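You operate a simulated robot arm through the tools that you are given. There is no shell and no other tool. Be economical: measure what you need, move in short steps, check, and stop when the job is done.

The job below is to be done with a simulated two-armed robot. You get a single attempt, and the scene is never put back.

JOB
Pin arm B and lay the timber from the bench on its pad.
Fine: pull the arm's end right out and wind the pad up half a turn before the timber goes on.

The check looks at the end state, three seconds after you hand in, the way a careful person would. Anything else that was tipped, shoved, dropped, spilled or broken makes it a failure.

ROBOT AND FRAMES
Two 7-joint arms with two-finger parallel grippers on one trunk, on a base that drives. Base frame: it is fixed to the floor where the robot stands at the start and does not move with it; the origin is under the middle of the robot, x ahead of it, y to its left, z up. Lengths are in m, angles in rad, forces in N, time in s.
The left shoulder is at the start at [0.06, 0.143, 0.926], the right one opposite. With the tool pointing down near the work surface each hand reaches from about 0.32 to 0.74 m from the robot's upright axis, wherever it stands, measured 20 degrees to its own side. Places, roughly: arm extension b [0.4, -0.4, 0.8]; lift arm b [0.7, -0.3, 0.8]; lift arm c [1.3, -0.1, 0.8]; lift pad b [0.2, -0.5, 0.9]; lock pin b [0.8, -0.2, 1]; short timber [0.5, 1.5, 0.75]; short timber (70x8x5 cm) [2.4, -0.9, 0.9]. Payload 1.57 kg a hand.
The TCP of each hand is the grasp point between the finger pads, 0.03 m short of the fingertips. In the tool frame z runs along the fingers and y along their closing line. Largest opening 0.11 m; finger width 0.024, thickness 0.012; the body of the gripper, 0.048 by 0.112 m, starts 0.078 m behind the TCP.
Orientation is told as [roll, pitch, yaw] about the base's x, y, z axes, in that order, counted from this pose: with the fingers straight down and closing along the base's y, the tool's x points along the base's -x, its y along +y and its z along -z.

CONTROLS
- The arms move only by the tool drive_tool. It takes "left_moves", "right_moves" or both (then of equal length, played together; a hand with none holds still); each is text: rows parted by semicolons, each of 7 numbers parted by spaces: the turn, a rotation vector about the tool's x, y, z in rad, then the shift along the tool's x, y, z in m, then the gripper command, from -1 (shut) to 1 (fully open), values between in proportion. In form: rx ry rz tx ty tz grip; .... A call has 1 to 12 rows; each row shifts and turns the commanded pose from where the row before left it, along the tool's axes as they then stand. A row lasts 0.2 s, in which the tool goes at most 0.05 m and 0.15 rad; a call with a longer step from one row to the next is refused whole, and so is a gripper value outside its range. Where a pose cannot be reached the arm comes as near as it can. A force on the tool above 50 N (or 10 N above the force at the start of the call, whichever is more), or a blocked arm, ends the call early, and 0.2 s more pass. Each finger travels about 0.045 m/s and halts on what it meets, pressing with about 27 N; the grip force reading is that of the motor and also rises with nothing between the fingers. The clock runs only during rows and for 0.2 s after the last one: add rows that do not move to give the fingers time. It gives the time, the measured TCP pose, the force on the tool (base axes), the opening and the grip force at its end, in the units of the frame above (readings bear some noise), with the torque about the TCP (base axes, N m) and any sound that the robot's microphone picked up.
- Cameras (640 x 400 px; columns grow to the right, rows downward): "scene" is now at [0.0224, -0.0563, 1.5361]; the picture's right is [-0.73, -0.68, 0.00], its down [-0.52, 0.56, -0.64] and it looks along [0.44, -0.47, -0.76] (base axes); focal length 281 px, centre (320, 200). "left" rides on the left gripper at [0.07, -0.016, -0.141] in its tool frame; the picture's right is [0.23, 0.97, 0.00], its down [-0.86, 0.20, -0.48] and it looks along [-0.47, 0.11, 0.88] (tool axes); focal length 222 px, centre (320, 200). "right" rides on the right gripper at [0.07, 0.016, -0.141] in its tool frame; the picture's right is [-0.23, 0.97, 0.00], its down [-0.85, -0.20, -0.48] and it looks along [-0.47, -0.11, 0.88] (tool axes); focal length 222 px, centre (320, 200). There is no depth. A picture from a camera that has moved, and an enlarged one, comes with that camera's place and axes in the base frame and with its lens.
- get_image(camera): a new picture of that camera. The clock stands still meanwhile.
- lift_body(by): slides the trunk up (or, below 0, down) by that many m; the arms and the scene camera ride with it, the base frame stays. It gives what a move gives, with no picture.
- roll_base(legs): drives the robot by 1 to 6 legs, each [ahead, left, turn to the left] in m, m and rad, along the robot's own axes; the way and the turn of a leg run together, so that a leg with both is an arc; at most 1.5 m and 3.142 rad a leg. The arms and the cameras ride along, it lands a little off, and it stops where it bumps. It gives what a move gives.
- head_to(pan, tilt): turns the head with the scene camera to pan (to the left, within 1.501 rad either way) and tilt (down, from -0.506 to 1.204), counted from straight ahead of the robot. It gives what a move gives.
- inspect(camera, box): a new picture of the part [left, top, right, bottom] of that camera's present view, enlarged. The clock stands still meanwhile.
- close_job(): hands the job in; it is judged then, once.

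Go step by step. Nothing tells you exact positions but the pictures and the camera data: compare them with the known pose of the tool, close in by small moves and look again before you grip or let go. The budget is 120 turns and 88 pictures, counting those below and the enlarged ones. Unless the task says otherwise, let go and move clear before handing in, and close with one line.

The tools are called as a command line: name --argument value ..., lists and objects as JSON in quotes. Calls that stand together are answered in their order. drive_tool: Moves the arms, as the interface text tells. Its arguments: {"type":"object","properties":{"left_moves":{"type":"string"},"right_moves":{"type":"string"}},"required":[]} The other tools are called the same way: lift_body (by) slides the trunk up or down; roll_base (legs) drives the base; head_to (pan, tilt) turns the head that bears the scene camera; get_image (camera) takes a picture; inspect (camera, box) takes an enlarged picture of a part of a camera's view; close_job () hands the job in.

At the start:

```text
time_s: 0.0
left_ee_pos: [0.4974, -0.0339, 0.9979]
left_tool_rot: [-0.001, 0.0, -0.001]
left_force: [-0.7, 0.6, 0.1]
left_wrist_torque: [-0.05, 0.01, 0.0]
left_grip_width: 0.1101
left_finger_force: 0.0
right_ee_pos: [0.3662, -0.3823, 0.9991]
right_tool_rot: [0.001, 0.0, 0.001]
right_force: [-0.4, -0.1, 0.4]
right_wrist_torque: [-0.01, 0.02, -0.01]
right_grip_width: 0.1097
right_finger_force: 0.0
trunk travel left (down, up): [-0.525, 0.065]
robot x, y, heading: [0.0028, -0.0046, 0.002]
head pan, tilt: [-0.82, 0.869]
```

scene: 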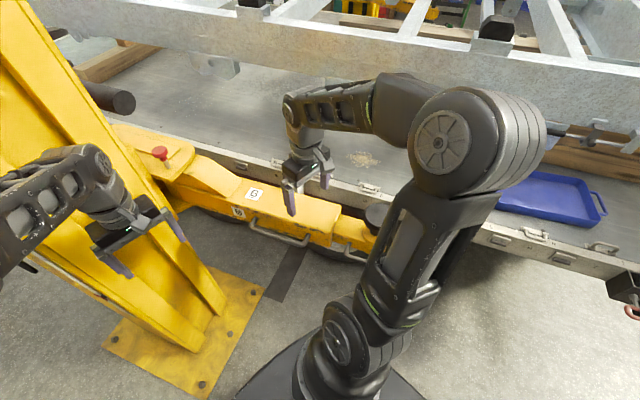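
right: 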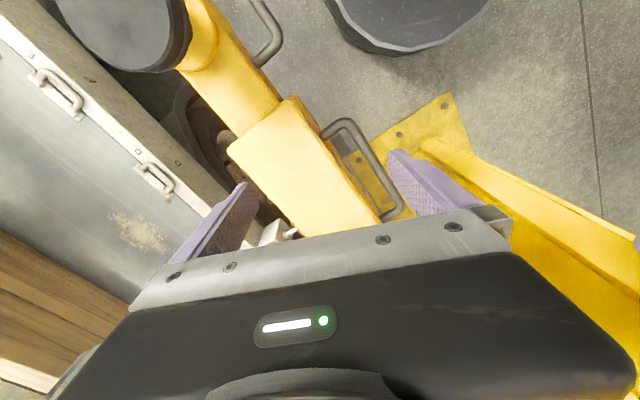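
left: 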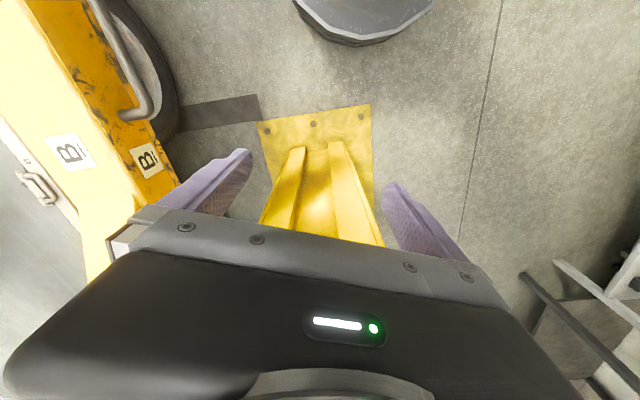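

I see a yellow two-post lift with arm B running along my right, a red-headed pin near the post and a handle on the extension. I'll look closer before moving anything.

inspect --camera "scene" --box '[80, 100, 400, 300]'

head_to --pan -0.2 --tilt 0.5

```text
2.00 times, centred on (240, 200) of scene
camera zoom: at [0.0224, -0.0563, 1.5361], right [-0.73, -0.68, 0.0], down [-0.52, 0.56, -0.64], along [0.44, -0.47, -0.76], focal length 562 px, centre (480, 200)
```

zoom: 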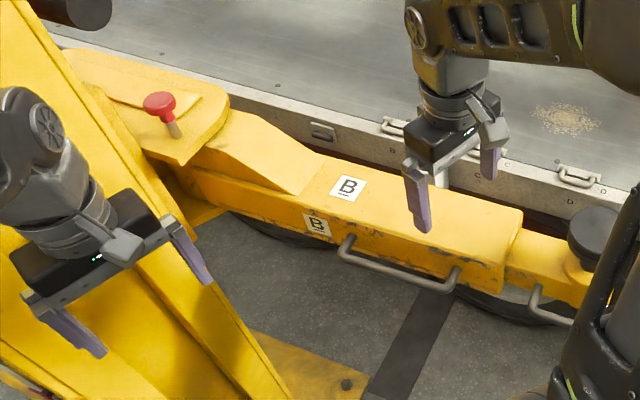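

```text
time_s: 1.0
left_ee_pos: [0.4977, -0.0343, 1.0004]
left_tool_rot: [0.001, 0.0, 0.0]
left_force: [0.3, -0.4, 0.0]
left_wrist_torque: [-0.01, 0.04, 0.01]
left_grip_width: 0.1099
left_finger_force: 0.1
right_ee_pos: [0.3668, -0.3827, 1.0]
right_tool_rot: [-0.001, 0.0, -0.001]
right_force: [0.1, -0.1, -0.1]
right_wrist_torque: [0.03, 0.03, 0.01]
right_grip_width: 0.1102
right_finger_force: 0.0
trunk travel left (down, up): [-0.525, 0.065]
robot x, y, heading: [-0.0031, -0.0016, -0.006]
head pan, tilt: [-0.201, 0.499]
```

get_image --camera "scene"

head_to --pan 0.9 --tilt 0.5

get_image --camera "scene"

head_to --pan -1.4 --tilt 0.8

get_image --camera "scene"

```text
83 pictures are left
camera scene: at [0.059, -0.0181, 1.5676], right [-0.2, -0.98, 0.0], down [-0.47, 0.1, -0.88], along [0.86, -0.18, -0.48], focal length 281 px, centre (320, 200)
```

scene: 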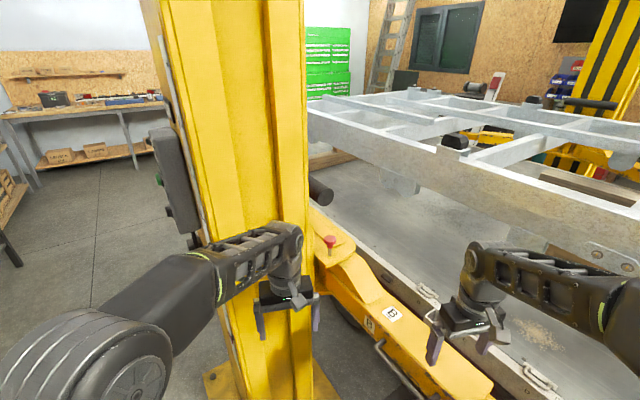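

```text
time_s: 2.3
left_ee_pos: [0.4988, -0.0353, 0.9999]
left_tool_rot: [0.001, 0.0, 0.001]
left_force: [-0.3, 0.4, 0.2]
left_wrist_torque: [0.0, 0.03, 0.01]
left_grip_width: 0.1101
left_finger_force: 0.1
right_ee_pos: [0.3672, -0.3817, 0.9999]
right_tool_rot: [0.0, 0.0, 0.001]
right_force: [0.2, -0.1, -0.5]
right_wrist_torque: [-0.01, -0.01, -0.03]
right_grip_width: 0.1101
right_finger_force: 0.1
trunk travel left (down, up): [-0.525, 0.065]
robot x, y, heading: [0.0027, -0.0033, 0.002]
head pan, tilt: [0.901, 0.499]
```

```text
82 pictures are left
camera scene: at [0.0264, 0.0714, 1.5677], right [0.78, -0.62, 0.0], down [-0.3, -0.37, -0.88], along [0.55, 0.69, -0.48], focal length 281 px, centre (320, 200)
```

scene: 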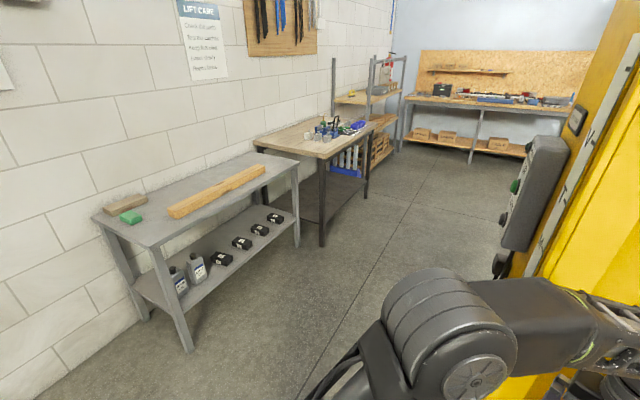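

```text
time_s: 4.5
left_ee_pos: [0.4982, -0.0337, 1.0001]
left_tool_rot: [-0.001, 0.0, 0.0]
left_force: [0.4, -1.4, -0.2]
left_wrist_torque: [0.02, 0.05, 0.0]
left_grip_width: 0.1099
left_finger_force: 0.0
right_ee_pos: [0.3666, -0.3816, 0.9992]
right_tool_rot: [-0.001, 0.0, -0.001]
right_force: [0.0, -0.1, -0.6]
right_wrist_torque: [0.0, -0.03, -0.03]
right_grip_width: 0.1099
right_finger_force: 0.0
trunk travel left (down, up): [-0.525, 0.065]
robot x, y, heading: [-0.0003, 0.0014, 0.003]
head pan, tilt: [-1.4, 0.799]
```

```text
81 pictures are left
camera scene: at [-0.0164, -0.0794, 1.5417], right [-0.99, -0.17, 0.0], down [-0.12, 0.71, -0.7], along [0.12, -0.69, -0.72], focal length 281 px, centre (320, 200)
```

scene: 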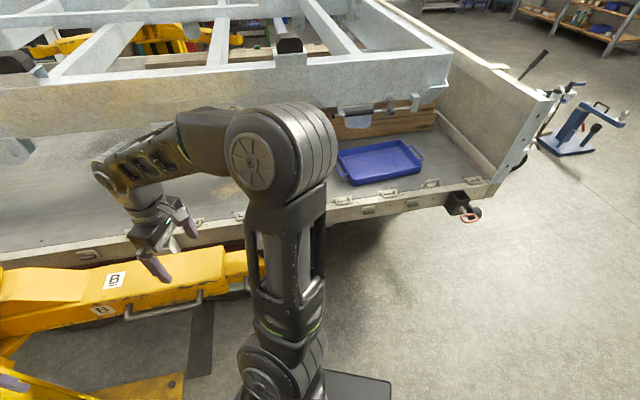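

The timber lies on the steel bench to my left; there is a "Lift care" poster above. I'll read the poster and look at the bench and the arm up close.

head_to --pan 1.2 --tilt 0.1

get_image --camera "scene"

```text
time_s: 6.8
left_ee_pos: [0.4987, -0.0347, 0.9988]
left_tool_rot: [0.001, -0.001, 0.002]
left_force: [-0.1, 1.4, 0.8]
left_wrist_torque: [-0.02, 0.01, 0.01]
left_grip_width: 0.1098
left_finger_force: 0.2
right_ee_pos: [0.3676, -0.3828, 0.9995]
right_tool_rot: [0.0, 0.001, -0.001]
right_force: [-0.5, -0.4, 1.2]
right_wrist_torque: [0.0, 0.0, -0.01]
right_grip_width: 0.11
right_finger_force: 0.1
trunk travel left (down, up): [-0.525, 0.065]
robot x, y, heading: [0.001, -0.0033, 0.002]
head pan, tilt: [1.201, 0.099]
```

```text
80 pictures are left
camera scene: at [0.0032, 0.0859, 1.6047], right [0.93, -0.36, 0.0], down [-0.04, -0.09, -0.99], along [0.36, 0.93, -0.1], focal length 281 px, centre (320, 200)
```

scene: 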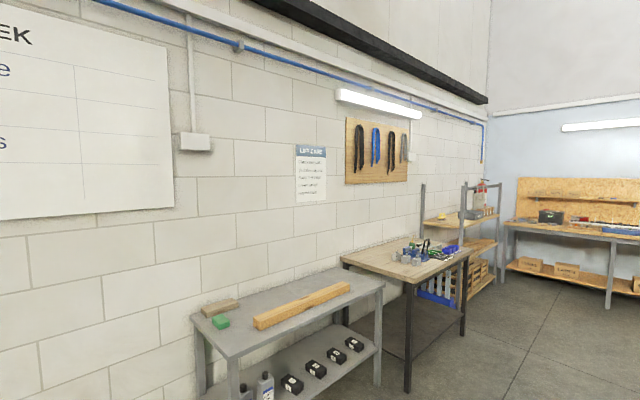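

inspect --camera "scene" --box '[280, 130, 344, 210]'

inspect --camera "scene" --box '[180, 250, 400, 400]'

head_to --pan -0.85 --tilt 1.0

get_image --camera "scene"

```text
5.00 times, centred on (312, 170) of scene
camera zoom: at [0.0032, 0.0859, 1.6047], right [0.93, -0.36, 0.0], down [-0.04, -0.09, -0.99], along [0.36, 0.93, -0.1], focal length 1405 px, centre (360, 350)
```

zoom: 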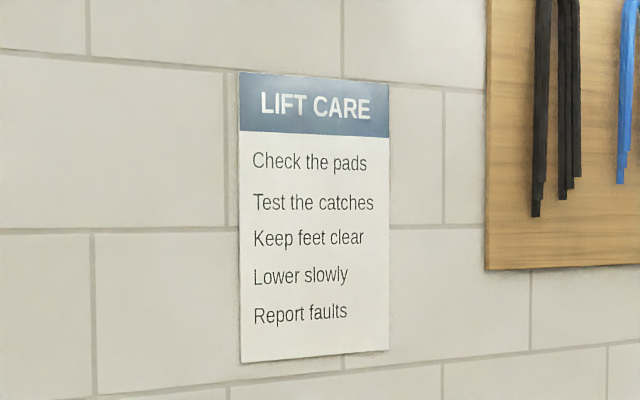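

```text
2.67 times, centred on (290, 325) of scene
camera zoom: at [0.0032, 0.0859, 1.6047], right [0.93, -0.36, 0.0], down [-0.04, -0.09, -0.99], along [0.36, 0.93, -0.1], focal length 749 px, centre (400, -133)
```

zoom: 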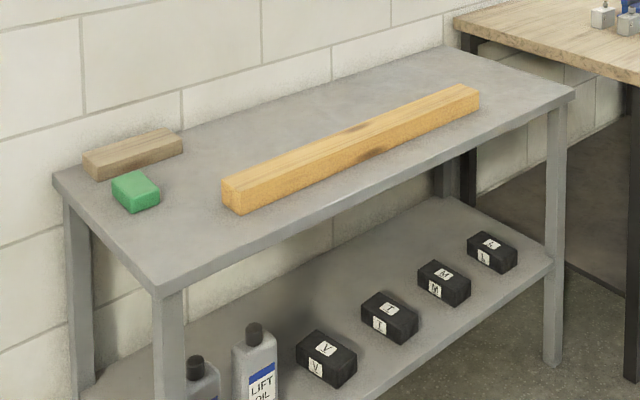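

```text
time_s: 8.8
left_ee_pos: [0.4979, -0.0348, 1.0008]
left_tool_rot: [0.0, -0.001, 0.0]
left_force: [-0.6, 0.1, -0.4]
left_wrist_torque: [0.0, -0.01, 0.0]
left_grip_width: 0.11
left_finger_force: 0.1
right_ee_pos: [0.3666, -0.3826, 0.9999]
right_tool_rot: [0.0, -0.001, 0.0]
right_force: [-0.3, 0.0, 1.2]
right_wrist_torque: [0.0, 0.01, 0.02]
right_grip_width: 0.1099
right_finger_force: 0.1
trunk travel left (down, up): [-0.525, 0.065]
robot x, y, heading: [-0.0008, -0.0026, 0.003]
head pan, tilt: [-0.85, 1.0]
```

```text
77 pictures are left
camera scene: at [0.0158, -0.0522, 1.5266], right [-0.75, -0.66, 0.0], down [-0.56, 0.63, -0.54], along [0.36, -0.41, -0.84], focal length 281 px, centre (320, 200)
```

scene: 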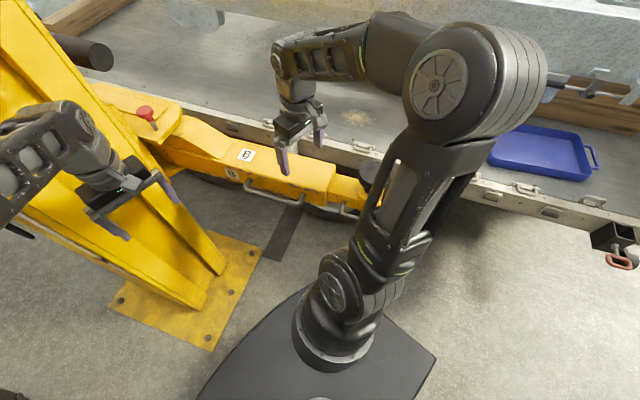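

The pin sits at about [0.80, -0.20, 1.0] with its shaft showing, so it's probably up. I move the left hand towards it for a closer view.

drive_tool --left_moves "0 0 0 -0.02 -0.03 -0.03 1; 0 0 0 -0.02 -0.03 -0.03 1; 0 0 0 -0.02 -0.03 -0.03 1; 0 0 0 -0.01 -0.03 -0.02 1; 0 0 0 0 0 0 1"

get_image --camera "left"

get_image --camera "scene"

```text
time_s: 10.0
left_ee_pos: [0.5284, -0.0805, 1.0433]
left_tool_rot: [0.0, 0.0, 0.0]
left_force: [0.1, -0.2, -0.3]
left_wrist_torque: [0.01, 0.01, -0.02]
left_grip_width: 0.1101
left_finger_force: 0.1
left hand out of reach, approached as far as the arm can: row 2, 3, 4
right_ee_pos: [0.3667, -0.3807, 1.0009]
right_tool_rot: [0.0, -0.001, 0.0]
right_force: [-0.1, -0.4, 0.3]
right_wrist_torque: [0.0, 0.0, -0.01]
right_grip_width: 0.11
right_finger_force: 0.0
trunk travel left (down, up): [-0.525, 0.065]
robot x, y, heading: [-0.0008, 0.0011, -0.002]
head pan, tilt: [-0.85, 1.0]
```

```text
76 pictures are left
camera left: at [0.4585, -0.0952, 1.1844], right [-0.23, 0.97, 0.0], down [0.86, 0.2, 0.48], along [0.47, 0.11, -0.88], focal length 222 px, centre (320, 200)
```

left: 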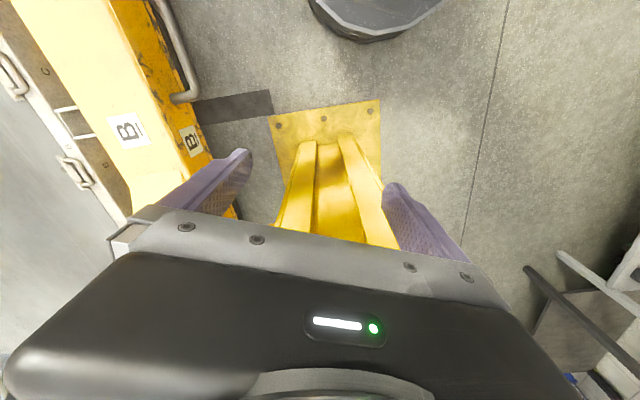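

```text
75 pictures are left
camera scene: at [0.0159, -0.0524, 1.5266], right [-0.75, -0.66, 0.0], down [-0.56, 0.63, -0.54], along [0.36, -0.41, -0.84], focal length 281 px, centre (320, 200)
```

scene: 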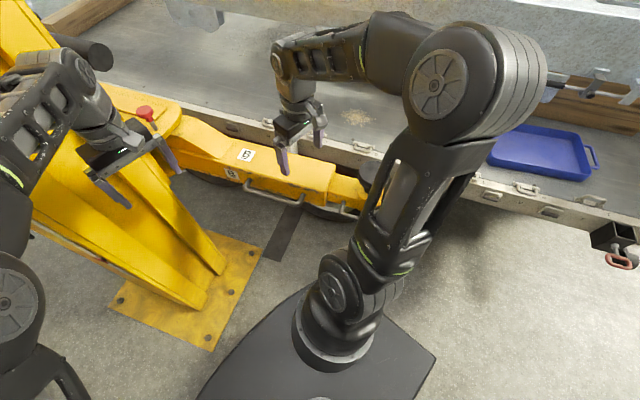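

The left hand can't reach from here; the post foot starts near x 0.6. I pull the left hand back and roll 0.15 m ahead so the right hand can reach the pin.

drive_tool --left_moves "0 0 0 0.04 0.03 0 1; 0 0 0 0.04 0.03 0 1; 0 0 0 0.04 0.03 0 1; 0 0 0 0.04 0.03 0 1; 0 0 0 0.03 0.03 0 1; 0 0 0 0.03 0.03 0 1; 0 0 0 0 0 0 1" --right_moves "0 0 0 0 0 -0.04 1; 0 0 0 0 0 -0.04 1; 0 0 0 0 0 -0.04 1; 0 0 0 0 0 -0.04 1; 0 0 0 0 0 0 1; 0 0 0 0 0 0 1; 0 0 0 0 0 0 1"

roll_base --legs '[[0.15, 0, 0]]'

drive_tool --right_moves "0 0 0 -0.04 0.02 0 1; 0 0 0 -0.04 0.03 0 1; 0 0 0 -0.04 0.03 0 1; 0 0 0 0 0 0 1"

get_image --camera "right"

get_image --camera "scene"

```text
time_s: 11.6
left_ee_pos: [0.3061, 0.1016, 1.0408]
left_tool_rot: [0.001, -0.001, 0.0]
left_force: [0.0, 0.1, 0.0]
left_wrist_torque: [0.02, 0.03, 0.0]
left_grip_width: 0.1098
left_finger_force: 0.0
right_ee_pos: [0.3702, -0.3855, 1.1173]
right_tool_rot: [-0.002, -0.007, -0.005]
right_force: [0.7, 0.0, -0.6]
right_wrist_torque: [-0.01, 0.03, -0.02]
right_grip_width: 0.1097
right_finger_force: 0.1
right hand out of reach, approached as far as the arm can: row 3, 4
trunk travel left (down, up): [-0.525, 0.065]
robot x, y, heading: [0.0033, 0.0028, -0.0]
head pan, tilt: [-0.85, 1.0]
```

```text
time_s: 12.9
left_ee_pos: [0.459, 0.1008, 1.0412]
left_tool_rot: [0.0, 0.002, 0.0]
left_force: [0.9, -0.1, -0.5]
left_wrist_torque: [0.0, 0.01, 0.01]
left_grip_width: 0.11
left_finger_force: 0.0
right_ee_pos: [0.5193, -0.3843, 1.1169]
right_tool_rot: [-0.001, -0.003, -0.003]
right_force: [0.8, 0.3, 0.2]
right_wrist_torque: [0.01, 0.01, 0.02]
right_grip_width: 0.11
right_finger_force: 0.0
trunk travel left (down, up): [-0.525, 0.065]
robot x, y, heading: [0.1487, -0.0001, -0.005]
head pan, tilt: [-0.85, 1.0]
```

```text
time_s: 13.9
left_ee_pos: [0.4549, 0.1006, 1.0418]
left_tool_rot: [0.0, -0.001, -0.001]
left_force: [-0.6, 0.4, 0.1]
left_wrist_torque: [-0.03, -0.02, 0.0]
left_grip_width: 0.11
left_finger_force: 0.0
right_ee_pos: [0.637, -0.3009, 1.1134]
right_tool_rot: [-0.001, -0.014, -0.004]
right_force: [-0.2, -0.4, 0.3]
right_wrist_torque: [-0.02, -0.05, 0.02]
right_grip_width: 0.11
right_finger_force: 0.0
right hand out of reach, approached as far as the arm can: row 3
trunk travel left (down, up): [-0.525, 0.065]
robot x, y, heading: [0.1473, 0.0017, -0.004]
head pan, tilt: [-0.85, 1.0]
```

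```text
74 pictures are left
camera right: at [0.5651, -0.2839, 1.2537], right [0.23, 0.97, 0.0], down [0.85, -0.2, 0.49], along [0.48, -0.11, -0.87], focal length 222 px, centre (320, 200)
```

right: 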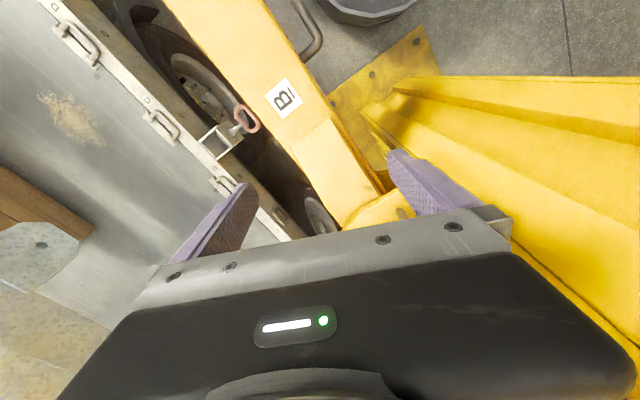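

```text
73 pictures are left
camera scene: at [0.1644, -0.0512, 1.5266], right [-0.75, -0.66, 0.0], down [-0.55, 0.63, -0.54], along [0.36, -0.41, -0.84], focal length 281 px, centre (320, 200)
```

scene: 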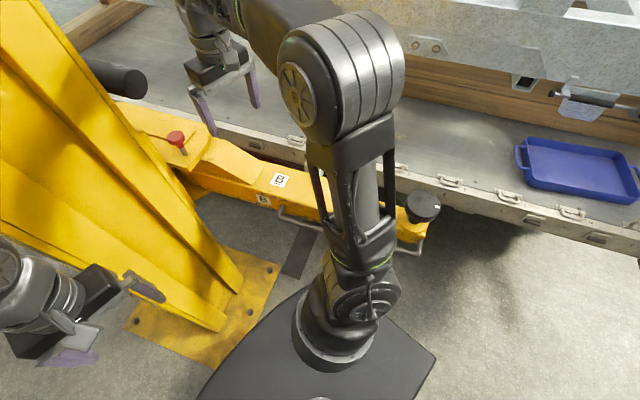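

Now pin and pad are both visible; I zoom in on each.

inspect --camera "scene" --box '[100, 100, 260, 200]'

inspect --camera "scene" --box '[360, 170, 456, 270]'

```text
4.00 times, centred on (180, 150) of scene
camera zoom: at [0.1644, -0.0512, 1.5266], right [-0.75, -0.66, 0.0], down [-0.55, 0.63, -0.54], along [0.36, -0.41, -0.84], focal length 1124 px, centre (880, 400)
```

zoom: 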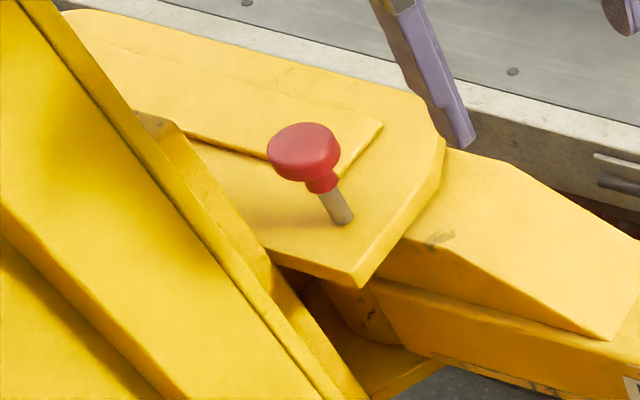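

```text
4.00 times, centred on (408, 220) of scene
camera zoom: at [0.1644, -0.0512, 1.5266], right [-0.75, -0.66, 0.0], down [-0.55, 0.63, -0.54], along [0.36, -0.41, -0.84], focal length 1124 px, centre (-32, 120)
```

zoom: 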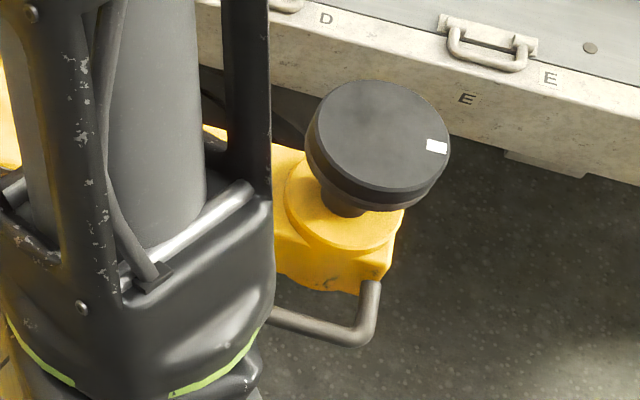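

The knob stands about 5 cm proud at roughly [0.79, -0.21]; the pad has a white mark pointing outwards along the arm. I roll 6 cm nearer and bring the right hand over the knob.

drive_tool --left_moves "0 0 0 0.0 0.04 0 1; 0 0 0 0.0 0.04 0 1; 0 0 0 0.0 0.04 0 1"

roll_base --legs '[[0.06, 0, 0]]'

drive_tool --right_moves "0 0 0 -0.04 0.04 0 -1; 0 0 0 0 0.04 0 -1; 0 0 0 0 0 0 -1; 0 0 0 0 0 0 -1; 0 0 0 0 0 0 -1; 0 0 0 0 0 0 -1"

get_image --camera "right"

get_image --camera "scene"

```text
time_s: 14.7
left_ee_pos: [0.4582, 0.2228, 1.0442]
left_tool_rot: [0.0, 0.0, 0.001]
left_force: [-0.3, -0.3, 0.1]
left_wrist_torque: [0.01, -0.03, 0.0]
left_grip_width: 0.1102
left_finger_force: 0.1
right_ee_pos: [0.6383, -0.3015, 1.1132]
right_tool_rot: [-0.003, -0.012, -0.001]
right_force: [0.7, 0.4, 0.0]
right_wrist_torque: [0.0, 0.0, 0.0]
right_grip_width: 0.1101
right_finger_force: 0.1
trunk travel left (down, up): [-0.525, 0.065]
robot x, y, heading: [0.1484, -0.0011, 0.005]
head pan, tilt: [-0.85, 1.0]
```

```text
time_s: 15.7
left_ee_pos: [0.5199, 0.2202, 1.0424]
left_tool_rot: [0.001, 0.001, -0.001]
left_force: [0.8, 0.4, 0.3]
left_wrist_torque: [0.0, 0.04, 0.03]
left_grip_width: 0.1101
left_finger_force: 0.1
right_ee_pos: [0.6988, -0.3031, 1.1107]
right_tool_rot: [-0.001, -0.01, -0.001]
right_force: [-0.1, 1.1, -1.0]
right_wrist_torque: [0.01, 0.03, 0.0]
right_grip_width: 0.1101
right_finger_force: 0.1
trunk travel left (down, up): [-0.525, 0.065]
robot x, y, heading: [0.2043, 0.0061, -0.004]
head pan, tilt: [-0.85, 1.0]
```

```text
refused: row 1 steps farther than a row can; nothing moved
```

```text
70 pictures are left
camera right: at [0.6267, -0.2859, 1.2523], right [0.23, 0.97, 0.0], down [0.85, -0.2, 0.49], along [0.47, -0.11, -0.87], focal length 222 px, centre (320, 200)
```

right: 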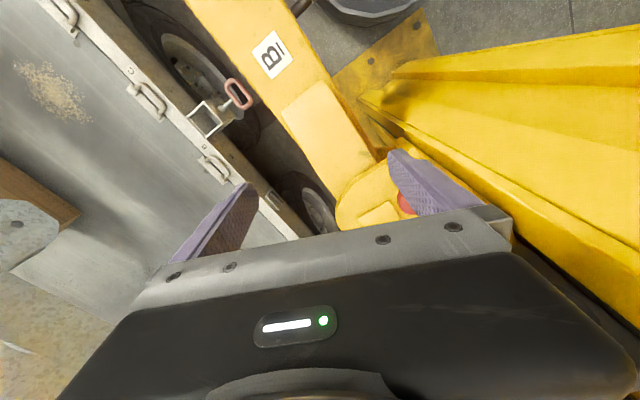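

```text
69 pictures are left
camera scene: at [0.2273, -0.0523, 1.5265], right [-0.75, -0.66, 0.0], down [-0.56, 0.63, -0.54], along [0.35, -0.41, -0.84], focal length 281 px, centre (320, 200)
```

scene: 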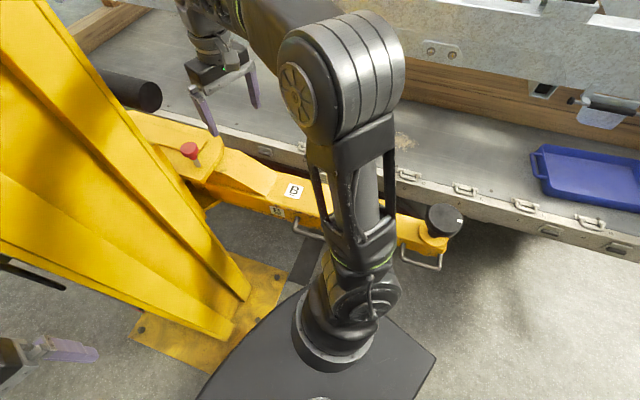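

Both cameras agree on the knob at about [0.793, -0.209], top near 1.01; post wall stands ~0.1 m left of it. I shut the right fingers and go above the knob.

drive_tool --right_moves "0 0 0 -0.03 0.03 0 -1; 0 0 0 -0.03 0.03 0 -1; 0 0 0 -0.02 0.03 0 -1; 0 0 0 -0.014 0.004 0.01 -1; 0 0 0 0 0 0.01 -1; 0 0 0 0 0 0 -1; 0 0 0 0 0 0 -1"

get_image --camera "right"

inspect --camera "scene" --box '[100, 80, 260, 180]'

```text
time_s: 16.6
left_ee_pos: [0.5117, 0.2177, 1.0454]
left_tool_rot: [-0.001, -0.005, -0.009]
left_force: [-0.5, -0.1, -0.8]
left_wrist_torque: [-0.06, -0.04, -0.01]
left_grip_width: 0.11
left_finger_force: 0.0
right_ee_pos: [0.7379, -0.2271, 1.0996]
right_tool_rot: [-0.011, -0.014, -0.025]
right_force: [-39.0, -13.9, 25.0]
right_wrist_torque: [1.94, -3.6, 1.29]
right_grip_width: 0.0364
right_finger_force: 0.3
right hand out of reach, approached as far as the arm can: row 1, 2, 3, 4
trunk travel left (down, up): [-0.525, 0.065]
robot x, y, heading: [0.2063, -0.0005, -0.01]
head pan, tilt: [-0.85, 1.0]
stopped in row 4 (right hand): the force on the tool passed its limit at 91 N (the readings are from after the stop); the commanded pose is now the measured one
```

```text
68 pictures are left
camera right: at [0.6669, -0.207, 1.2394], right [0.25, 0.97, -0.01], down [0.84, -0.22, 0.49], along [0.47, -0.13, -0.87], focal length 222 px, centre (320, 200)
```

right: 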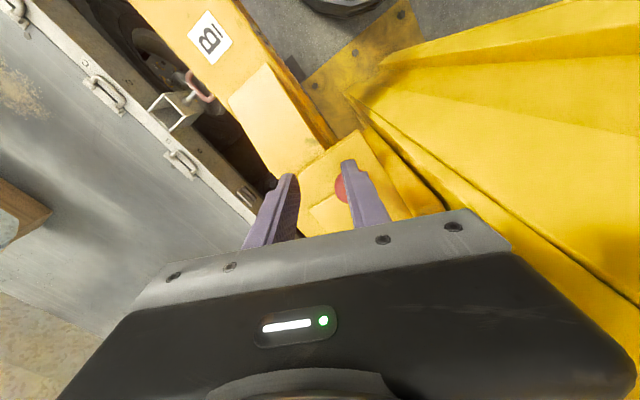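

```text
4.00 times, centred on (180, 130) of scene
camera zoom: at [0.2134, -0.0529, 1.527], right [-0.76, -0.65, -0.01], down [-0.55, 0.64, -0.54], along [0.36, -0.41, -0.84], focal length 1124 px, centre (880, 480)
```

zoom: 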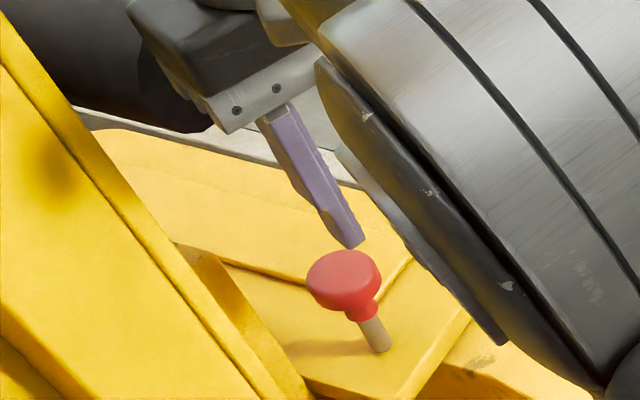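

The hand bumped something at 91 N, likely the black cylinder sticking out of the post above the pin. I back off and look at that.

drive_tool --right_moves "0 0 0 0.03 -0.02 0 -1; 0 0 0 0.03 -0.02 0 -1; 0 0 0 0.03 -0.02 0 -1; 0 0 0 0.02 -0.02 0 -1; 0 0 0 0 0 0 -1; 0 0 0 0 0 0 -1"

head_to --pan -0.45 --tilt 0.7

get_image --camera "scene"

get_image --camera "left"

```text
time_s: 17.9
left_ee_pos: [0.5184, 0.2179, 1.0431]
left_tool_rot: [0.0, 0.0, -0.006]
left_force: [0.4, -0.6, 0.0]
left_wrist_torque: [-0.01, 0.01, 0.06]
left_grip_width: 0.1102
left_finger_force: 0.0
right_ee_pos: [0.6383, -0.2995, 1.0924]
right_tool_rot: [-0.01, -0.01, -0.022]
right_force: [-0.3, 0.2, -0.3]
right_wrist_torque: [-0.01, -0.02, 0.04]
right_grip_width: 0.0
right_finger_force: 20.9
trunk travel left (down, up): [-0.525, 0.065]
robot x, y, heading: [0.2067, 0.0007, -0.007]
head pan, tilt: [-0.85, 1.0]
```

```text
time_s: 18.8
left_ee_pos: [0.5192, 0.2187, 1.0427]
left_tool_rot: [0.0, -0.001, -0.007]
left_force: [0.7, 0.2, 0.2]
left_wrist_torque: [-0.01, -0.02, -0.02]
left_grip_width: 0.1097
left_finger_force: 0.0
right_ee_pos: [0.6385, -0.2998, 1.0931]
right_tool_rot: [-0.012, -0.01, -0.022]
right_force: [-0.1, 0.4, -0.2]
right_wrist_torque: [-0.04, 0.01, 0.0]
right_grip_width: 0.0001
right_finger_force: 21.1
trunk travel left (down, up): [-0.525, 0.065]
robot x, y, heading: [0.2067, -0.0015, -0.004]
head pan, tilt: [-0.45, 0.7]
```

```text
66 pictures are left
camera scene: at [0.2546, -0.0379, 1.5499], right [-0.44, -0.9, 0.0], down [-0.58, 0.28, -0.76], along [0.69, -0.34, -0.64], focal length 281 px, centre (320, 200)
```

scene: 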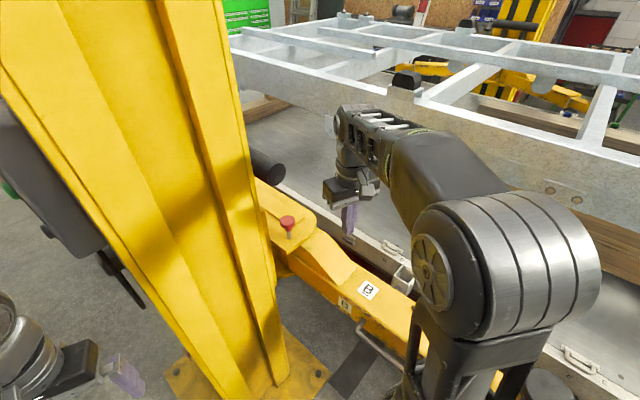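

```text
65 pictures are left
camera left: at [0.4489, 0.2035, 1.1841], right [-0.22, 0.98, 0.0], down [0.86, 0.19, 0.48], along [0.47, 0.11, -0.88], focal length 222 px, centre (320, 200)
```

left: 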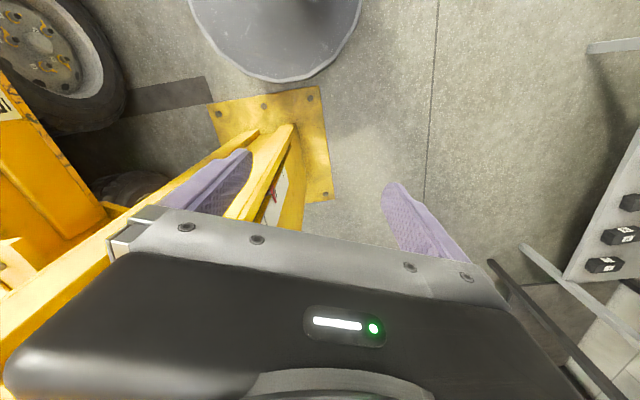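

The wrench points to contact at about [0.77, -0.19, 1.18]: the black cylinder hangs right over the pin, so I must come in tilted from my side. I tilt the right fingers forward 43° and look again.

drive_tool --right_moves "0 -0.15 0 0 0 0 -1; 0 -0.15 0 0 0 0 -1; 0 -0.15 0 0 0 0 -1; 0 -0.15 0 0 0 0 -1; 0 -0.15 0 0 0 0 -1; 0 0 0 0 0.03 0 -1; 0 0 0 0 0.03 0 -1; 0 0 0 0 0.02 0 -1; 0 0 0 0 0 0 -1"

get_image --camera "right"

get_image --camera "scene"

```text
time_s: 20.8
left_ee_pos: [0.5192, 0.2182, 1.0444]
left_tool_rot: [0.0, 0.001, -0.004]
left_force: [-0.6, -0.2, 0.4]
left_wrist_torque: [-0.04, -0.01, 0.03]
left_grip_width: 0.11
left_finger_force: 0.0
right_ee_pos: [0.6385, -0.2226, 1.0917]
right_tool_rot: [-0.012, -0.76, -0.012]
right_force: [-0.3, -0.6, 0.2]
right_wrist_torque: [-0.01, -0.03, -0.01]
right_grip_width: 0.0
right_finger_force: 20.8
trunk travel left (down, up): [-0.525, 0.065]
robot x, y, heading: [0.2117, -0.0022, -0.006]
head pan, tilt: [-0.45, 0.7]
```

```text
64 pictures are left
camera right: at [0.4902, -0.2031, 1.1467], right [0.19, 0.97, 0.15], down [0.29, -0.2, 0.94], along [0.94, -0.13, -0.31], focal length 222 px, centre (320, 200)
```

right: 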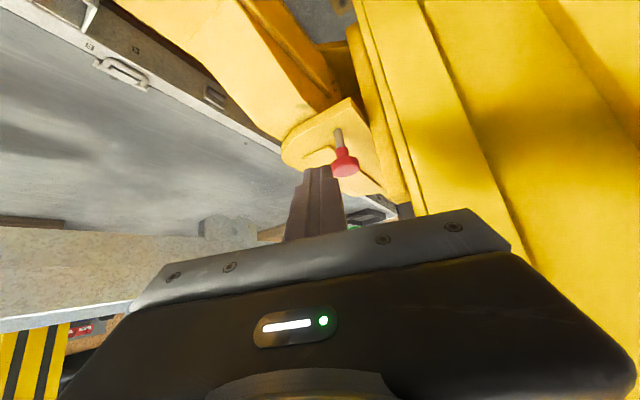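

```text
63 pictures are left
camera scene: at [0.2546, -0.0381, 1.55], right [-0.44, -0.9, 0.0], down [-0.58, 0.28, -0.76], along [0.69, -0.34, -0.64], focal length 281 px, centre (320, 200)
```

scene: 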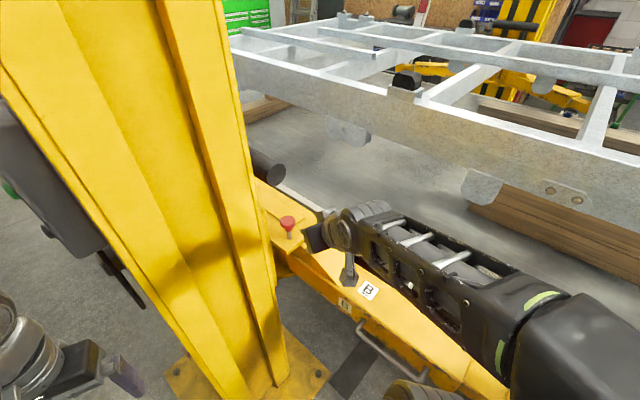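

Knob found at [0.793, -0.202, 1.0]. I bring the tilted fingertips just above it.

drive_tool --right_moves "0 0 0 -0.019 0.005 0.029 -1; 0 0 0 -0.019 0.005 0.029 -1; 0 0 0 -0.019 0.005 0.029 -1; 0 0 0 -0.019 0.005 0.029 -1; 0 0 0 0 0 0 -1"

inspect --camera "right" --box '[240, 80, 440, 230]'

inspect --camera "scene" --box '[220, 140, 380, 260]'

```text
time_s: 22.0
left_ee_pos: [0.5187, 0.2174, 1.0441]
left_tool_rot: [0.002, 0.001, -0.004]
left_force: [0.3, -0.4, 0.1]
left_wrist_torque: [0.01, -0.03, 0.01]
left_grip_width: 0.1101
left_finger_force: 0.1
right_ee_pos: [0.7757, -0.2029, 1.0628]
right_tool_rot: [-0.012, -0.761, -0.012]
right_force: [-0.2, -0.1, 0.6]
right_wrist_torque: [-0.03, 0.01, 0.0]
right_grip_width: 0.0
right_finger_force: 21.5
trunk travel left (down, up): [-0.525, 0.065]
robot x, y, heading: [0.2069, -0.001, -0.01]
head pan, tilt: [-0.45, 0.7]
```

```text
2.67 times, centred on (340, 155) of right
camera zoom: at [0.6274, -0.1843, 1.1174], right [0.18, 0.97, 0.15], down [0.28, -0.2, 0.94], along [0.94, -0.13, -0.31], focal length 592 px, centre (267, 320)
```

zoom: 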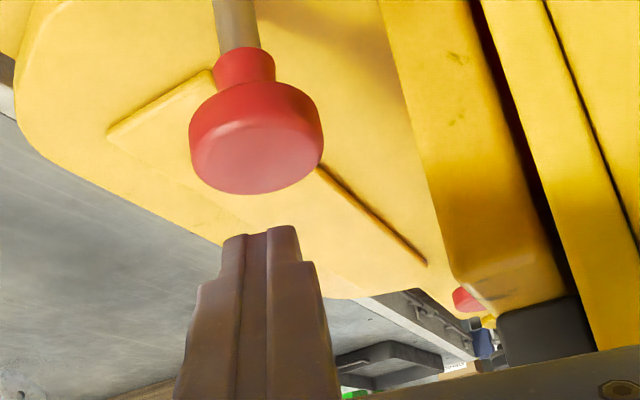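

```text
3.33 times, centred on (300, 200) of scene
camera zoom: at [0.254, -0.0379, 1.55], right [-0.44, -0.9, 0.0], down [-0.58, 0.28, -0.77], along [0.69, -0.34, -0.64], focal length 937 px, centre (387, 200)
```

zoom: 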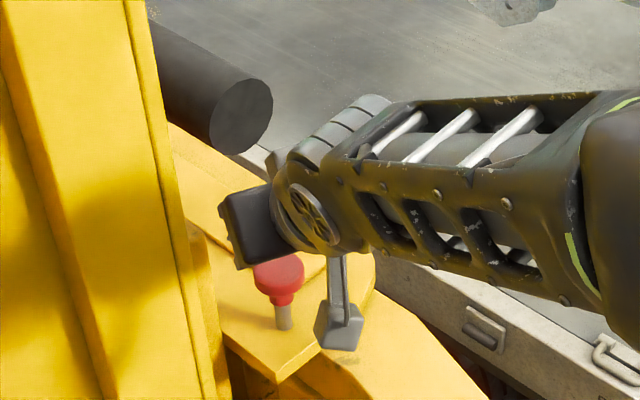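

The fingertips are centred above the knob. I press straight down.

drive_tool --right_moves "0 0 0 0.0069 0 0.00725 -1; 0 0 0 0.0069 0 0.00725 -1; 0 0 0 0.0069 0 0.00725 -1; 0 0 0 0.0069 0 0.00725 -1; 0 0 0 0.0069 0 0.00725 -1; 0 0 0 0.0069 0 0.00725 -1; 0 0 0 0.0069 0 0.00725 -1; 0 0 0 0.0069 0 0.00725 -1"

inspect --camera "right" --box '[240, 80, 440, 230]'

```text
time_s: 23.5
left_ee_pos: [0.5178, 0.2183, 1.0421]
left_tool_rot: [0.001, -0.002, -0.007]
left_force: [-0.7, 0.6, -0.6]
left_wrist_torque: [0.01, 0.01, -0.03]
left_grip_width: 0.11
left_finger_force: 0.2
right_ee_pos: [0.7791, -0.2026, 1.013]
right_tool_rot: [-0.006, -0.794, -0.015]
right_force: [-7.5, -0.9, 27.4]
right_wrist_torque: [0.05, -0.15, 0.0]
right_grip_width: 0.0
right_finger_force: 21.3
trunk travel left (down, up): [-0.525, 0.065]
robot x, y, heading: [0.2061, -0.0011, -0.006]
head pan, tilt: [-0.45, 0.7]
stopped in row 7 (right hand): the force on the tool passed its limit at 58 N (the readings are from after the stop); the commanded pose is now the measured one
```

```text
2.67 times, centred on (340, 155) of right
camera zoom: at [0.6291, -0.1834, 1.0623], right [0.18, 0.97, 0.16], down [0.26, -0.2, 0.95], along [0.95, -0.13, -0.28], focal length 592 px, centre (267, 320)
```

zoom: 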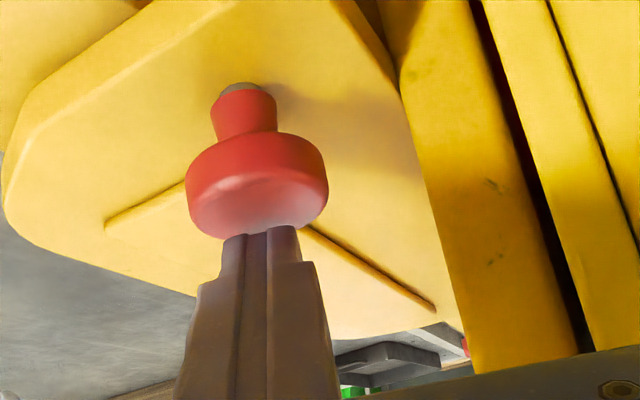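

The knob went down about 2 cm and meets resistance, with hardly any shaft left. I press again to see whether it seats or is blocked.

drive_tool --right_moves "0 0 0 0.0069 0 0.00725 -1; 0 0 0 0.0069 0 0.00725 -1; 0 0 0 0.0069 0 0.00725 -1; 0 0 0 0 0 0 -1"

inspect --camera "right" --box '[240, 80, 440, 230]'

inspect --camera "scene" --box '[260, 190, 340, 270]'

```text
time_s: 23.9
left_ee_pos: [0.517, 0.2182, 1.0437]
left_tool_rot: [0.0, -0.001, -0.009]
left_force: [0.3, 0.4, 0.8]
left_wrist_torque: [0.02, 0.03, -0.01]
left_grip_width: 0.11
left_finger_force: 0.0
right_ee_pos: [0.7857, -0.2016, 1.0124]
right_tool_rot: [0.0, -0.812, -0.019]
right_force: [-7.1, -0.4, 25.4]
right_wrist_torque: [0.01, -0.07, 0.04]
right_grip_width: 0.0
right_finger_force: 21.4
trunk travel left (down, up): [-0.525, 0.065]
robot x, y, heading: [0.2101, -0.002, -0.008]
head pan, tilt: [-0.45, 0.7]
stopped in row 1 (right hand): the force on the tool passed its limit at 57 N (the readings are from after the stop); the commanded pose is now the measured one
```

```text
2.67 times, centred on (340, 155) of right
camera zoom: at [0.6342, -0.1835, 1.0588], right [0.17, 0.97, 0.17], down [0.24, -0.2, 0.95], along [0.96, -0.13, -0.27], focal length 592 px, centre (267, 320)
```

zoom: 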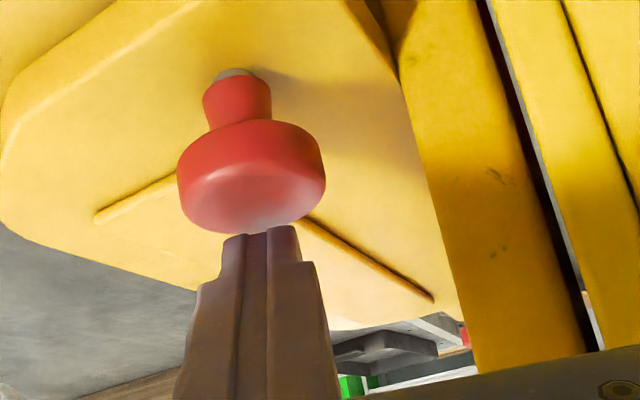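

```text
5.00 times, centred on (300, 230) of scene
camera zoom: at [0.2524, -0.0377, 1.5499], right [-0.44, -0.9, 0.0], down [-0.58, 0.28, -0.77], along [0.69, -0.34, -0.64], focal length 1405 px, centre (420, 50)
```

zoom: 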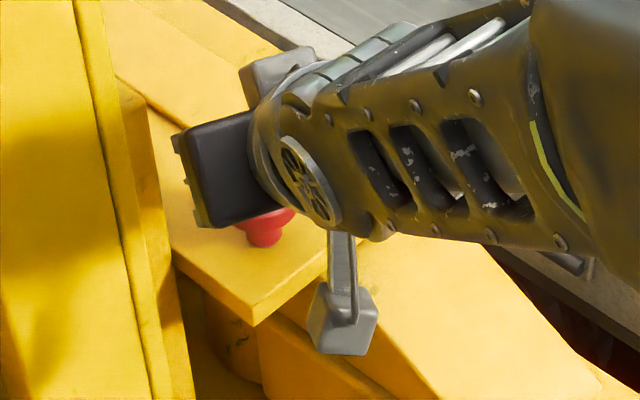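

The collar now seems to rest on the plate. I lift off and check whether it stays.

drive_tool --right_moves "0 0 0 -0.0145 0 -0.0138 -1; 0 0 0 -0.0145 0 -0.0138 -1; 0 0 0 -0.01 0 -0.03 -1; 0 0 0 0 -0.02 -0.04 -1; 0 0 0 0 -0.02 -0.04 -1; 0 0 0 0 -0.02 -0.02 -1"

inspect --camera "right" --box '[240, 80, 440, 230]'

inspect --camera "scene" --box '[220, 170, 380, 270]'

```text
time_s: 25.3
left_ee_pos: [0.5188, 0.2192, 1.0426]
left_tool_rot: [0.0, 0.001, -0.006]
left_force: [0.3, -0.2, -0.1]
left_wrist_torque: [-0.01, 0.01, 0.02]
left_grip_width: 0.1099
left_finger_force: 0.0
right_ee_pos: [0.6957, -0.2623, 1.1468]
right_tool_rot: [-0.004, -0.802, -0.016]
right_force: [-0.5, -0.8, -0.2]
right_wrist_torque: [0.01, 0.01, 0.02]
right_grip_width: 0.0001
right_finger_force: 21.4
trunk travel left (down, up): [-0.525, 0.065]
robot x, y, heading: [0.2081, -0.0019, -0.004]
head pan, tilt: [-0.45, 0.7]
```

```text
2.67 times, centred on (340, 155) of right
camera zoom: at [0.5449, -0.2439, 1.1943], right [0.17, 0.97, 0.16], down [0.25, -0.2, 0.95], along [0.95, -0.13, -0.28], focal length 592 px, centre (267, 320)
```

zoom: 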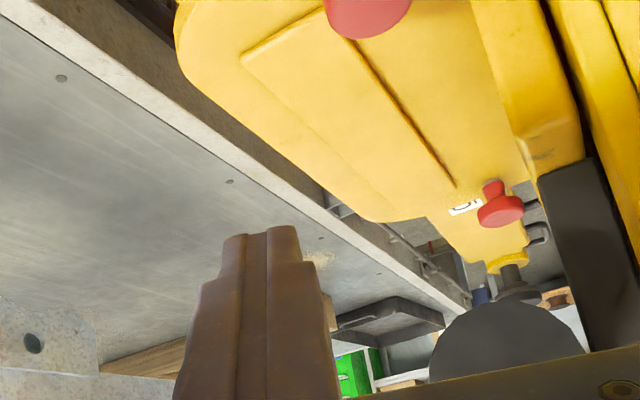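

```text
4.00 times, centred on (300, 220) of scene
camera zoom: at [0.2542, -0.0385, 1.5499], right [-0.44, -0.9, 0.0], down [-0.58, 0.28, -0.76], along [0.69, -0.34, -0.64], focal length 1124 px, centre (400, 120)
```

zoom: 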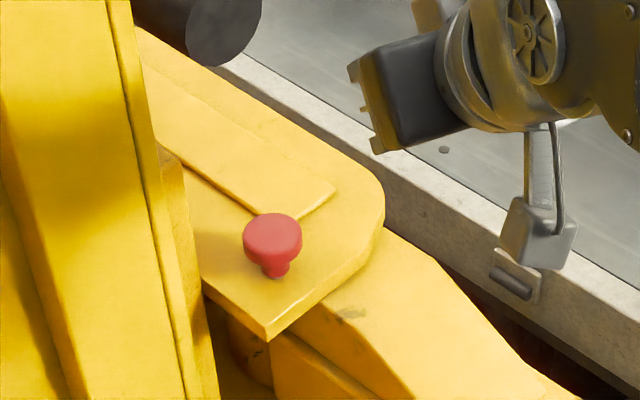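

The pin stays down. I compare it closely with arm C's pin to judge whether it's fully seated.

inspect --camera "right" --box '[330, 60, 450, 180]'

inspect --camera "scene" --box '[272, 215, 304, 240]'

```text
3.33 times, centred on (390, 120) of right
camera zoom: at [0.5449, -0.2439, 1.1943], right [0.17, 0.97, 0.16], down [0.25, -0.2, 0.95], along [0.95, -0.13, -0.28], focal length 740 px, centre (87, 467)
```

zoom: 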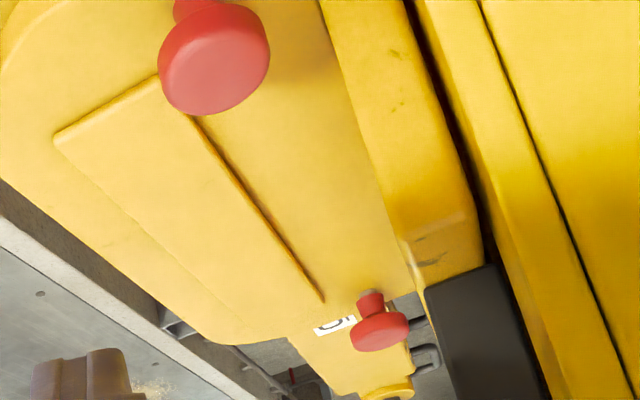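

```text
16.00 times, centred on (288, 228) of scene
camera zoom: at [0.2542, -0.0385, 1.5499], right [-0.44, -0.9, 0.0], down [-0.58, 0.28, -0.76], along [0.69, -0.34, -0.64], focal length 4496 px, centre (832, -240)
```

zoom: 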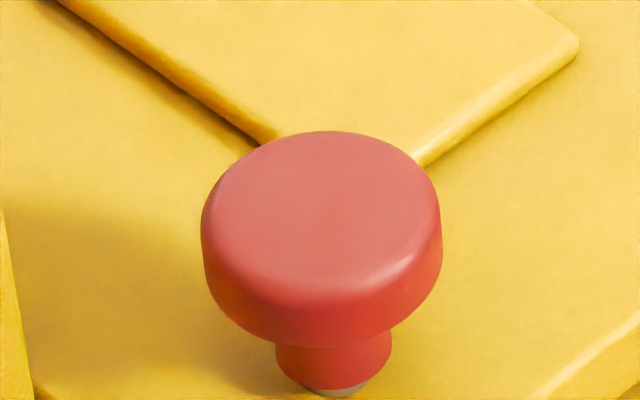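

B's pin now looks just like C's seated one. Next the extension: I roll back and turn right so its handle is in good reach.

drive_tool --right_moves "0 0.15 0 0 0 0 -1; 0 0.15 0 0 0 0 -1; 0 0.15 0 0 0 0 -1; 0 0.15 0 0 0 0 -1; 0 0.15 0 0 0 0 -1; 0 0.05 0 0 0 0 -1; 0 0 0 0.04 0 0 1; 0 0 0 0.04 0 0 1; 0 0 0 0.02 0 0 1"

roll_base --legs '[[-0.36, 0, 0], [0, 0, -0.55]]'

head_to --pan -0.6 --tilt 0.85

get_image --camera "scene"

get_image --camera "right"

```text
time_s: 27.3
left_ee_pos: [0.5175, 0.2174, 1.0422]
left_tool_rot: [0.0, 0.001, -0.007]
left_force: [0.8, -0.4, -0.1]
left_wrist_torque: [0.02, 0.0, -0.03]
left_grip_width: 0.1102
left_finger_force: 0.1
right_ee_pos: [0.5951, -0.254, 1.1207]
right_tool_rot: [-0.013, -0.072, -0.009]
right_force: [0.7, -0.9, -0.8]
right_wrist_torque: [-0.01, 0.01, -0.01]
right_grip_width: 0.0678
right_finger_force: 0.1
right hand out of reach, approached as far as the arm can: row 5, 6
trunk travel left (down, up): [-0.525, 0.065]
robot x, y, heading: [0.2082, -0.0034, -0.006]
head pan, tilt: [-0.45, 0.7]
```

```text
time_s: 31.1
left_ee_pos: [0.2289, 0.0209, 1.0424]
left_tool_rot: [0.0, 0.001, -0.578]
left_force: [-0.1, 0.4, 0.0]
left_wrist_torque: [-0.02, -0.02, -0.02]
left_grip_width: 0.11
left_finger_force: 0.1
right_ee_pos: [0.0367, -0.4195, 1.122]
right_tool_rot: [-0.012, -0.073, -0.581]
right_force: [-0.3, 0.7, 0.6]
right_wrist_torque: [0.0, 0.0, -0.02]
right_grip_width: 0.11
right_finger_force: 0.0
trunk travel left (down, up): [-0.525, 0.065]
robot x, y, heading: [-0.1508, 0.0064, -0.577]
head pan, tilt: [-0.45, 0.7]
```

```text
time_s: 31.8
left_ee_pos: [0.2288, 0.0207, 1.0434]
left_tool_rot: [0.0, 0.001, -0.578]
left_force: [0.3, 0.8, -0.6]
left_wrist_torque: [0.01, -0.01, 0.01]
left_grip_width: 0.11
left_finger_force: 0.0
right_ee_pos: [0.0378, -0.4176, 1.1205]
right_tool_rot: [-0.011, -0.072, -0.58]
right_force: [-0.2, -1.2, 0.0]
right_wrist_torque: [0.01, 0.04, -0.02]
right_grip_width: 0.11
right_finger_force: 0.0
trunk travel left (down, up): [-0.525, 0.065]
robot x, y, heading: [-0.1512, 0.0008, -0.577]
head pan, tilt: [-0.6, 0.85]
```

```text
53 pictures are left
camera scene: at [-0.146, -0.0519, 1.5377], right [-0.92, -0.38, 0.0], down [-0.29, 0.69, -0.66], along [0.25, -0.61, -0.75], focal length 281 px, centre (320, 200)
```

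scene: 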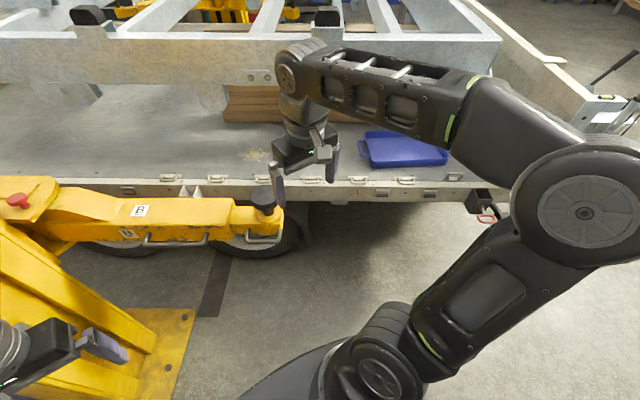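

```text
52 pictures are left
camera right: at [-0.0204, -0.3599, 1.2565], right [0.72, 0.69, 0.0], down [0.58, -0.61, 0.54], along [0.38, -0.39, -0.84], focal length 222 px, centre (320, 200)
```

right: 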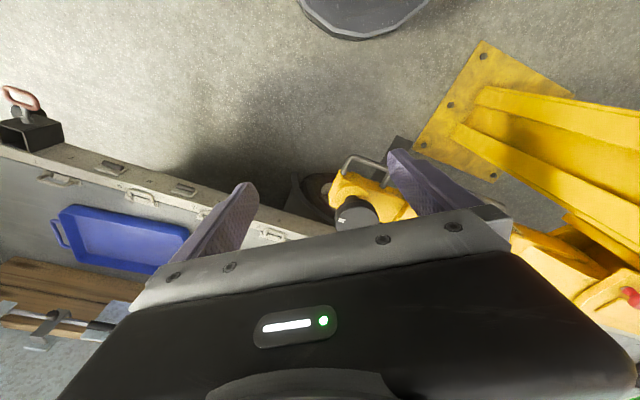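

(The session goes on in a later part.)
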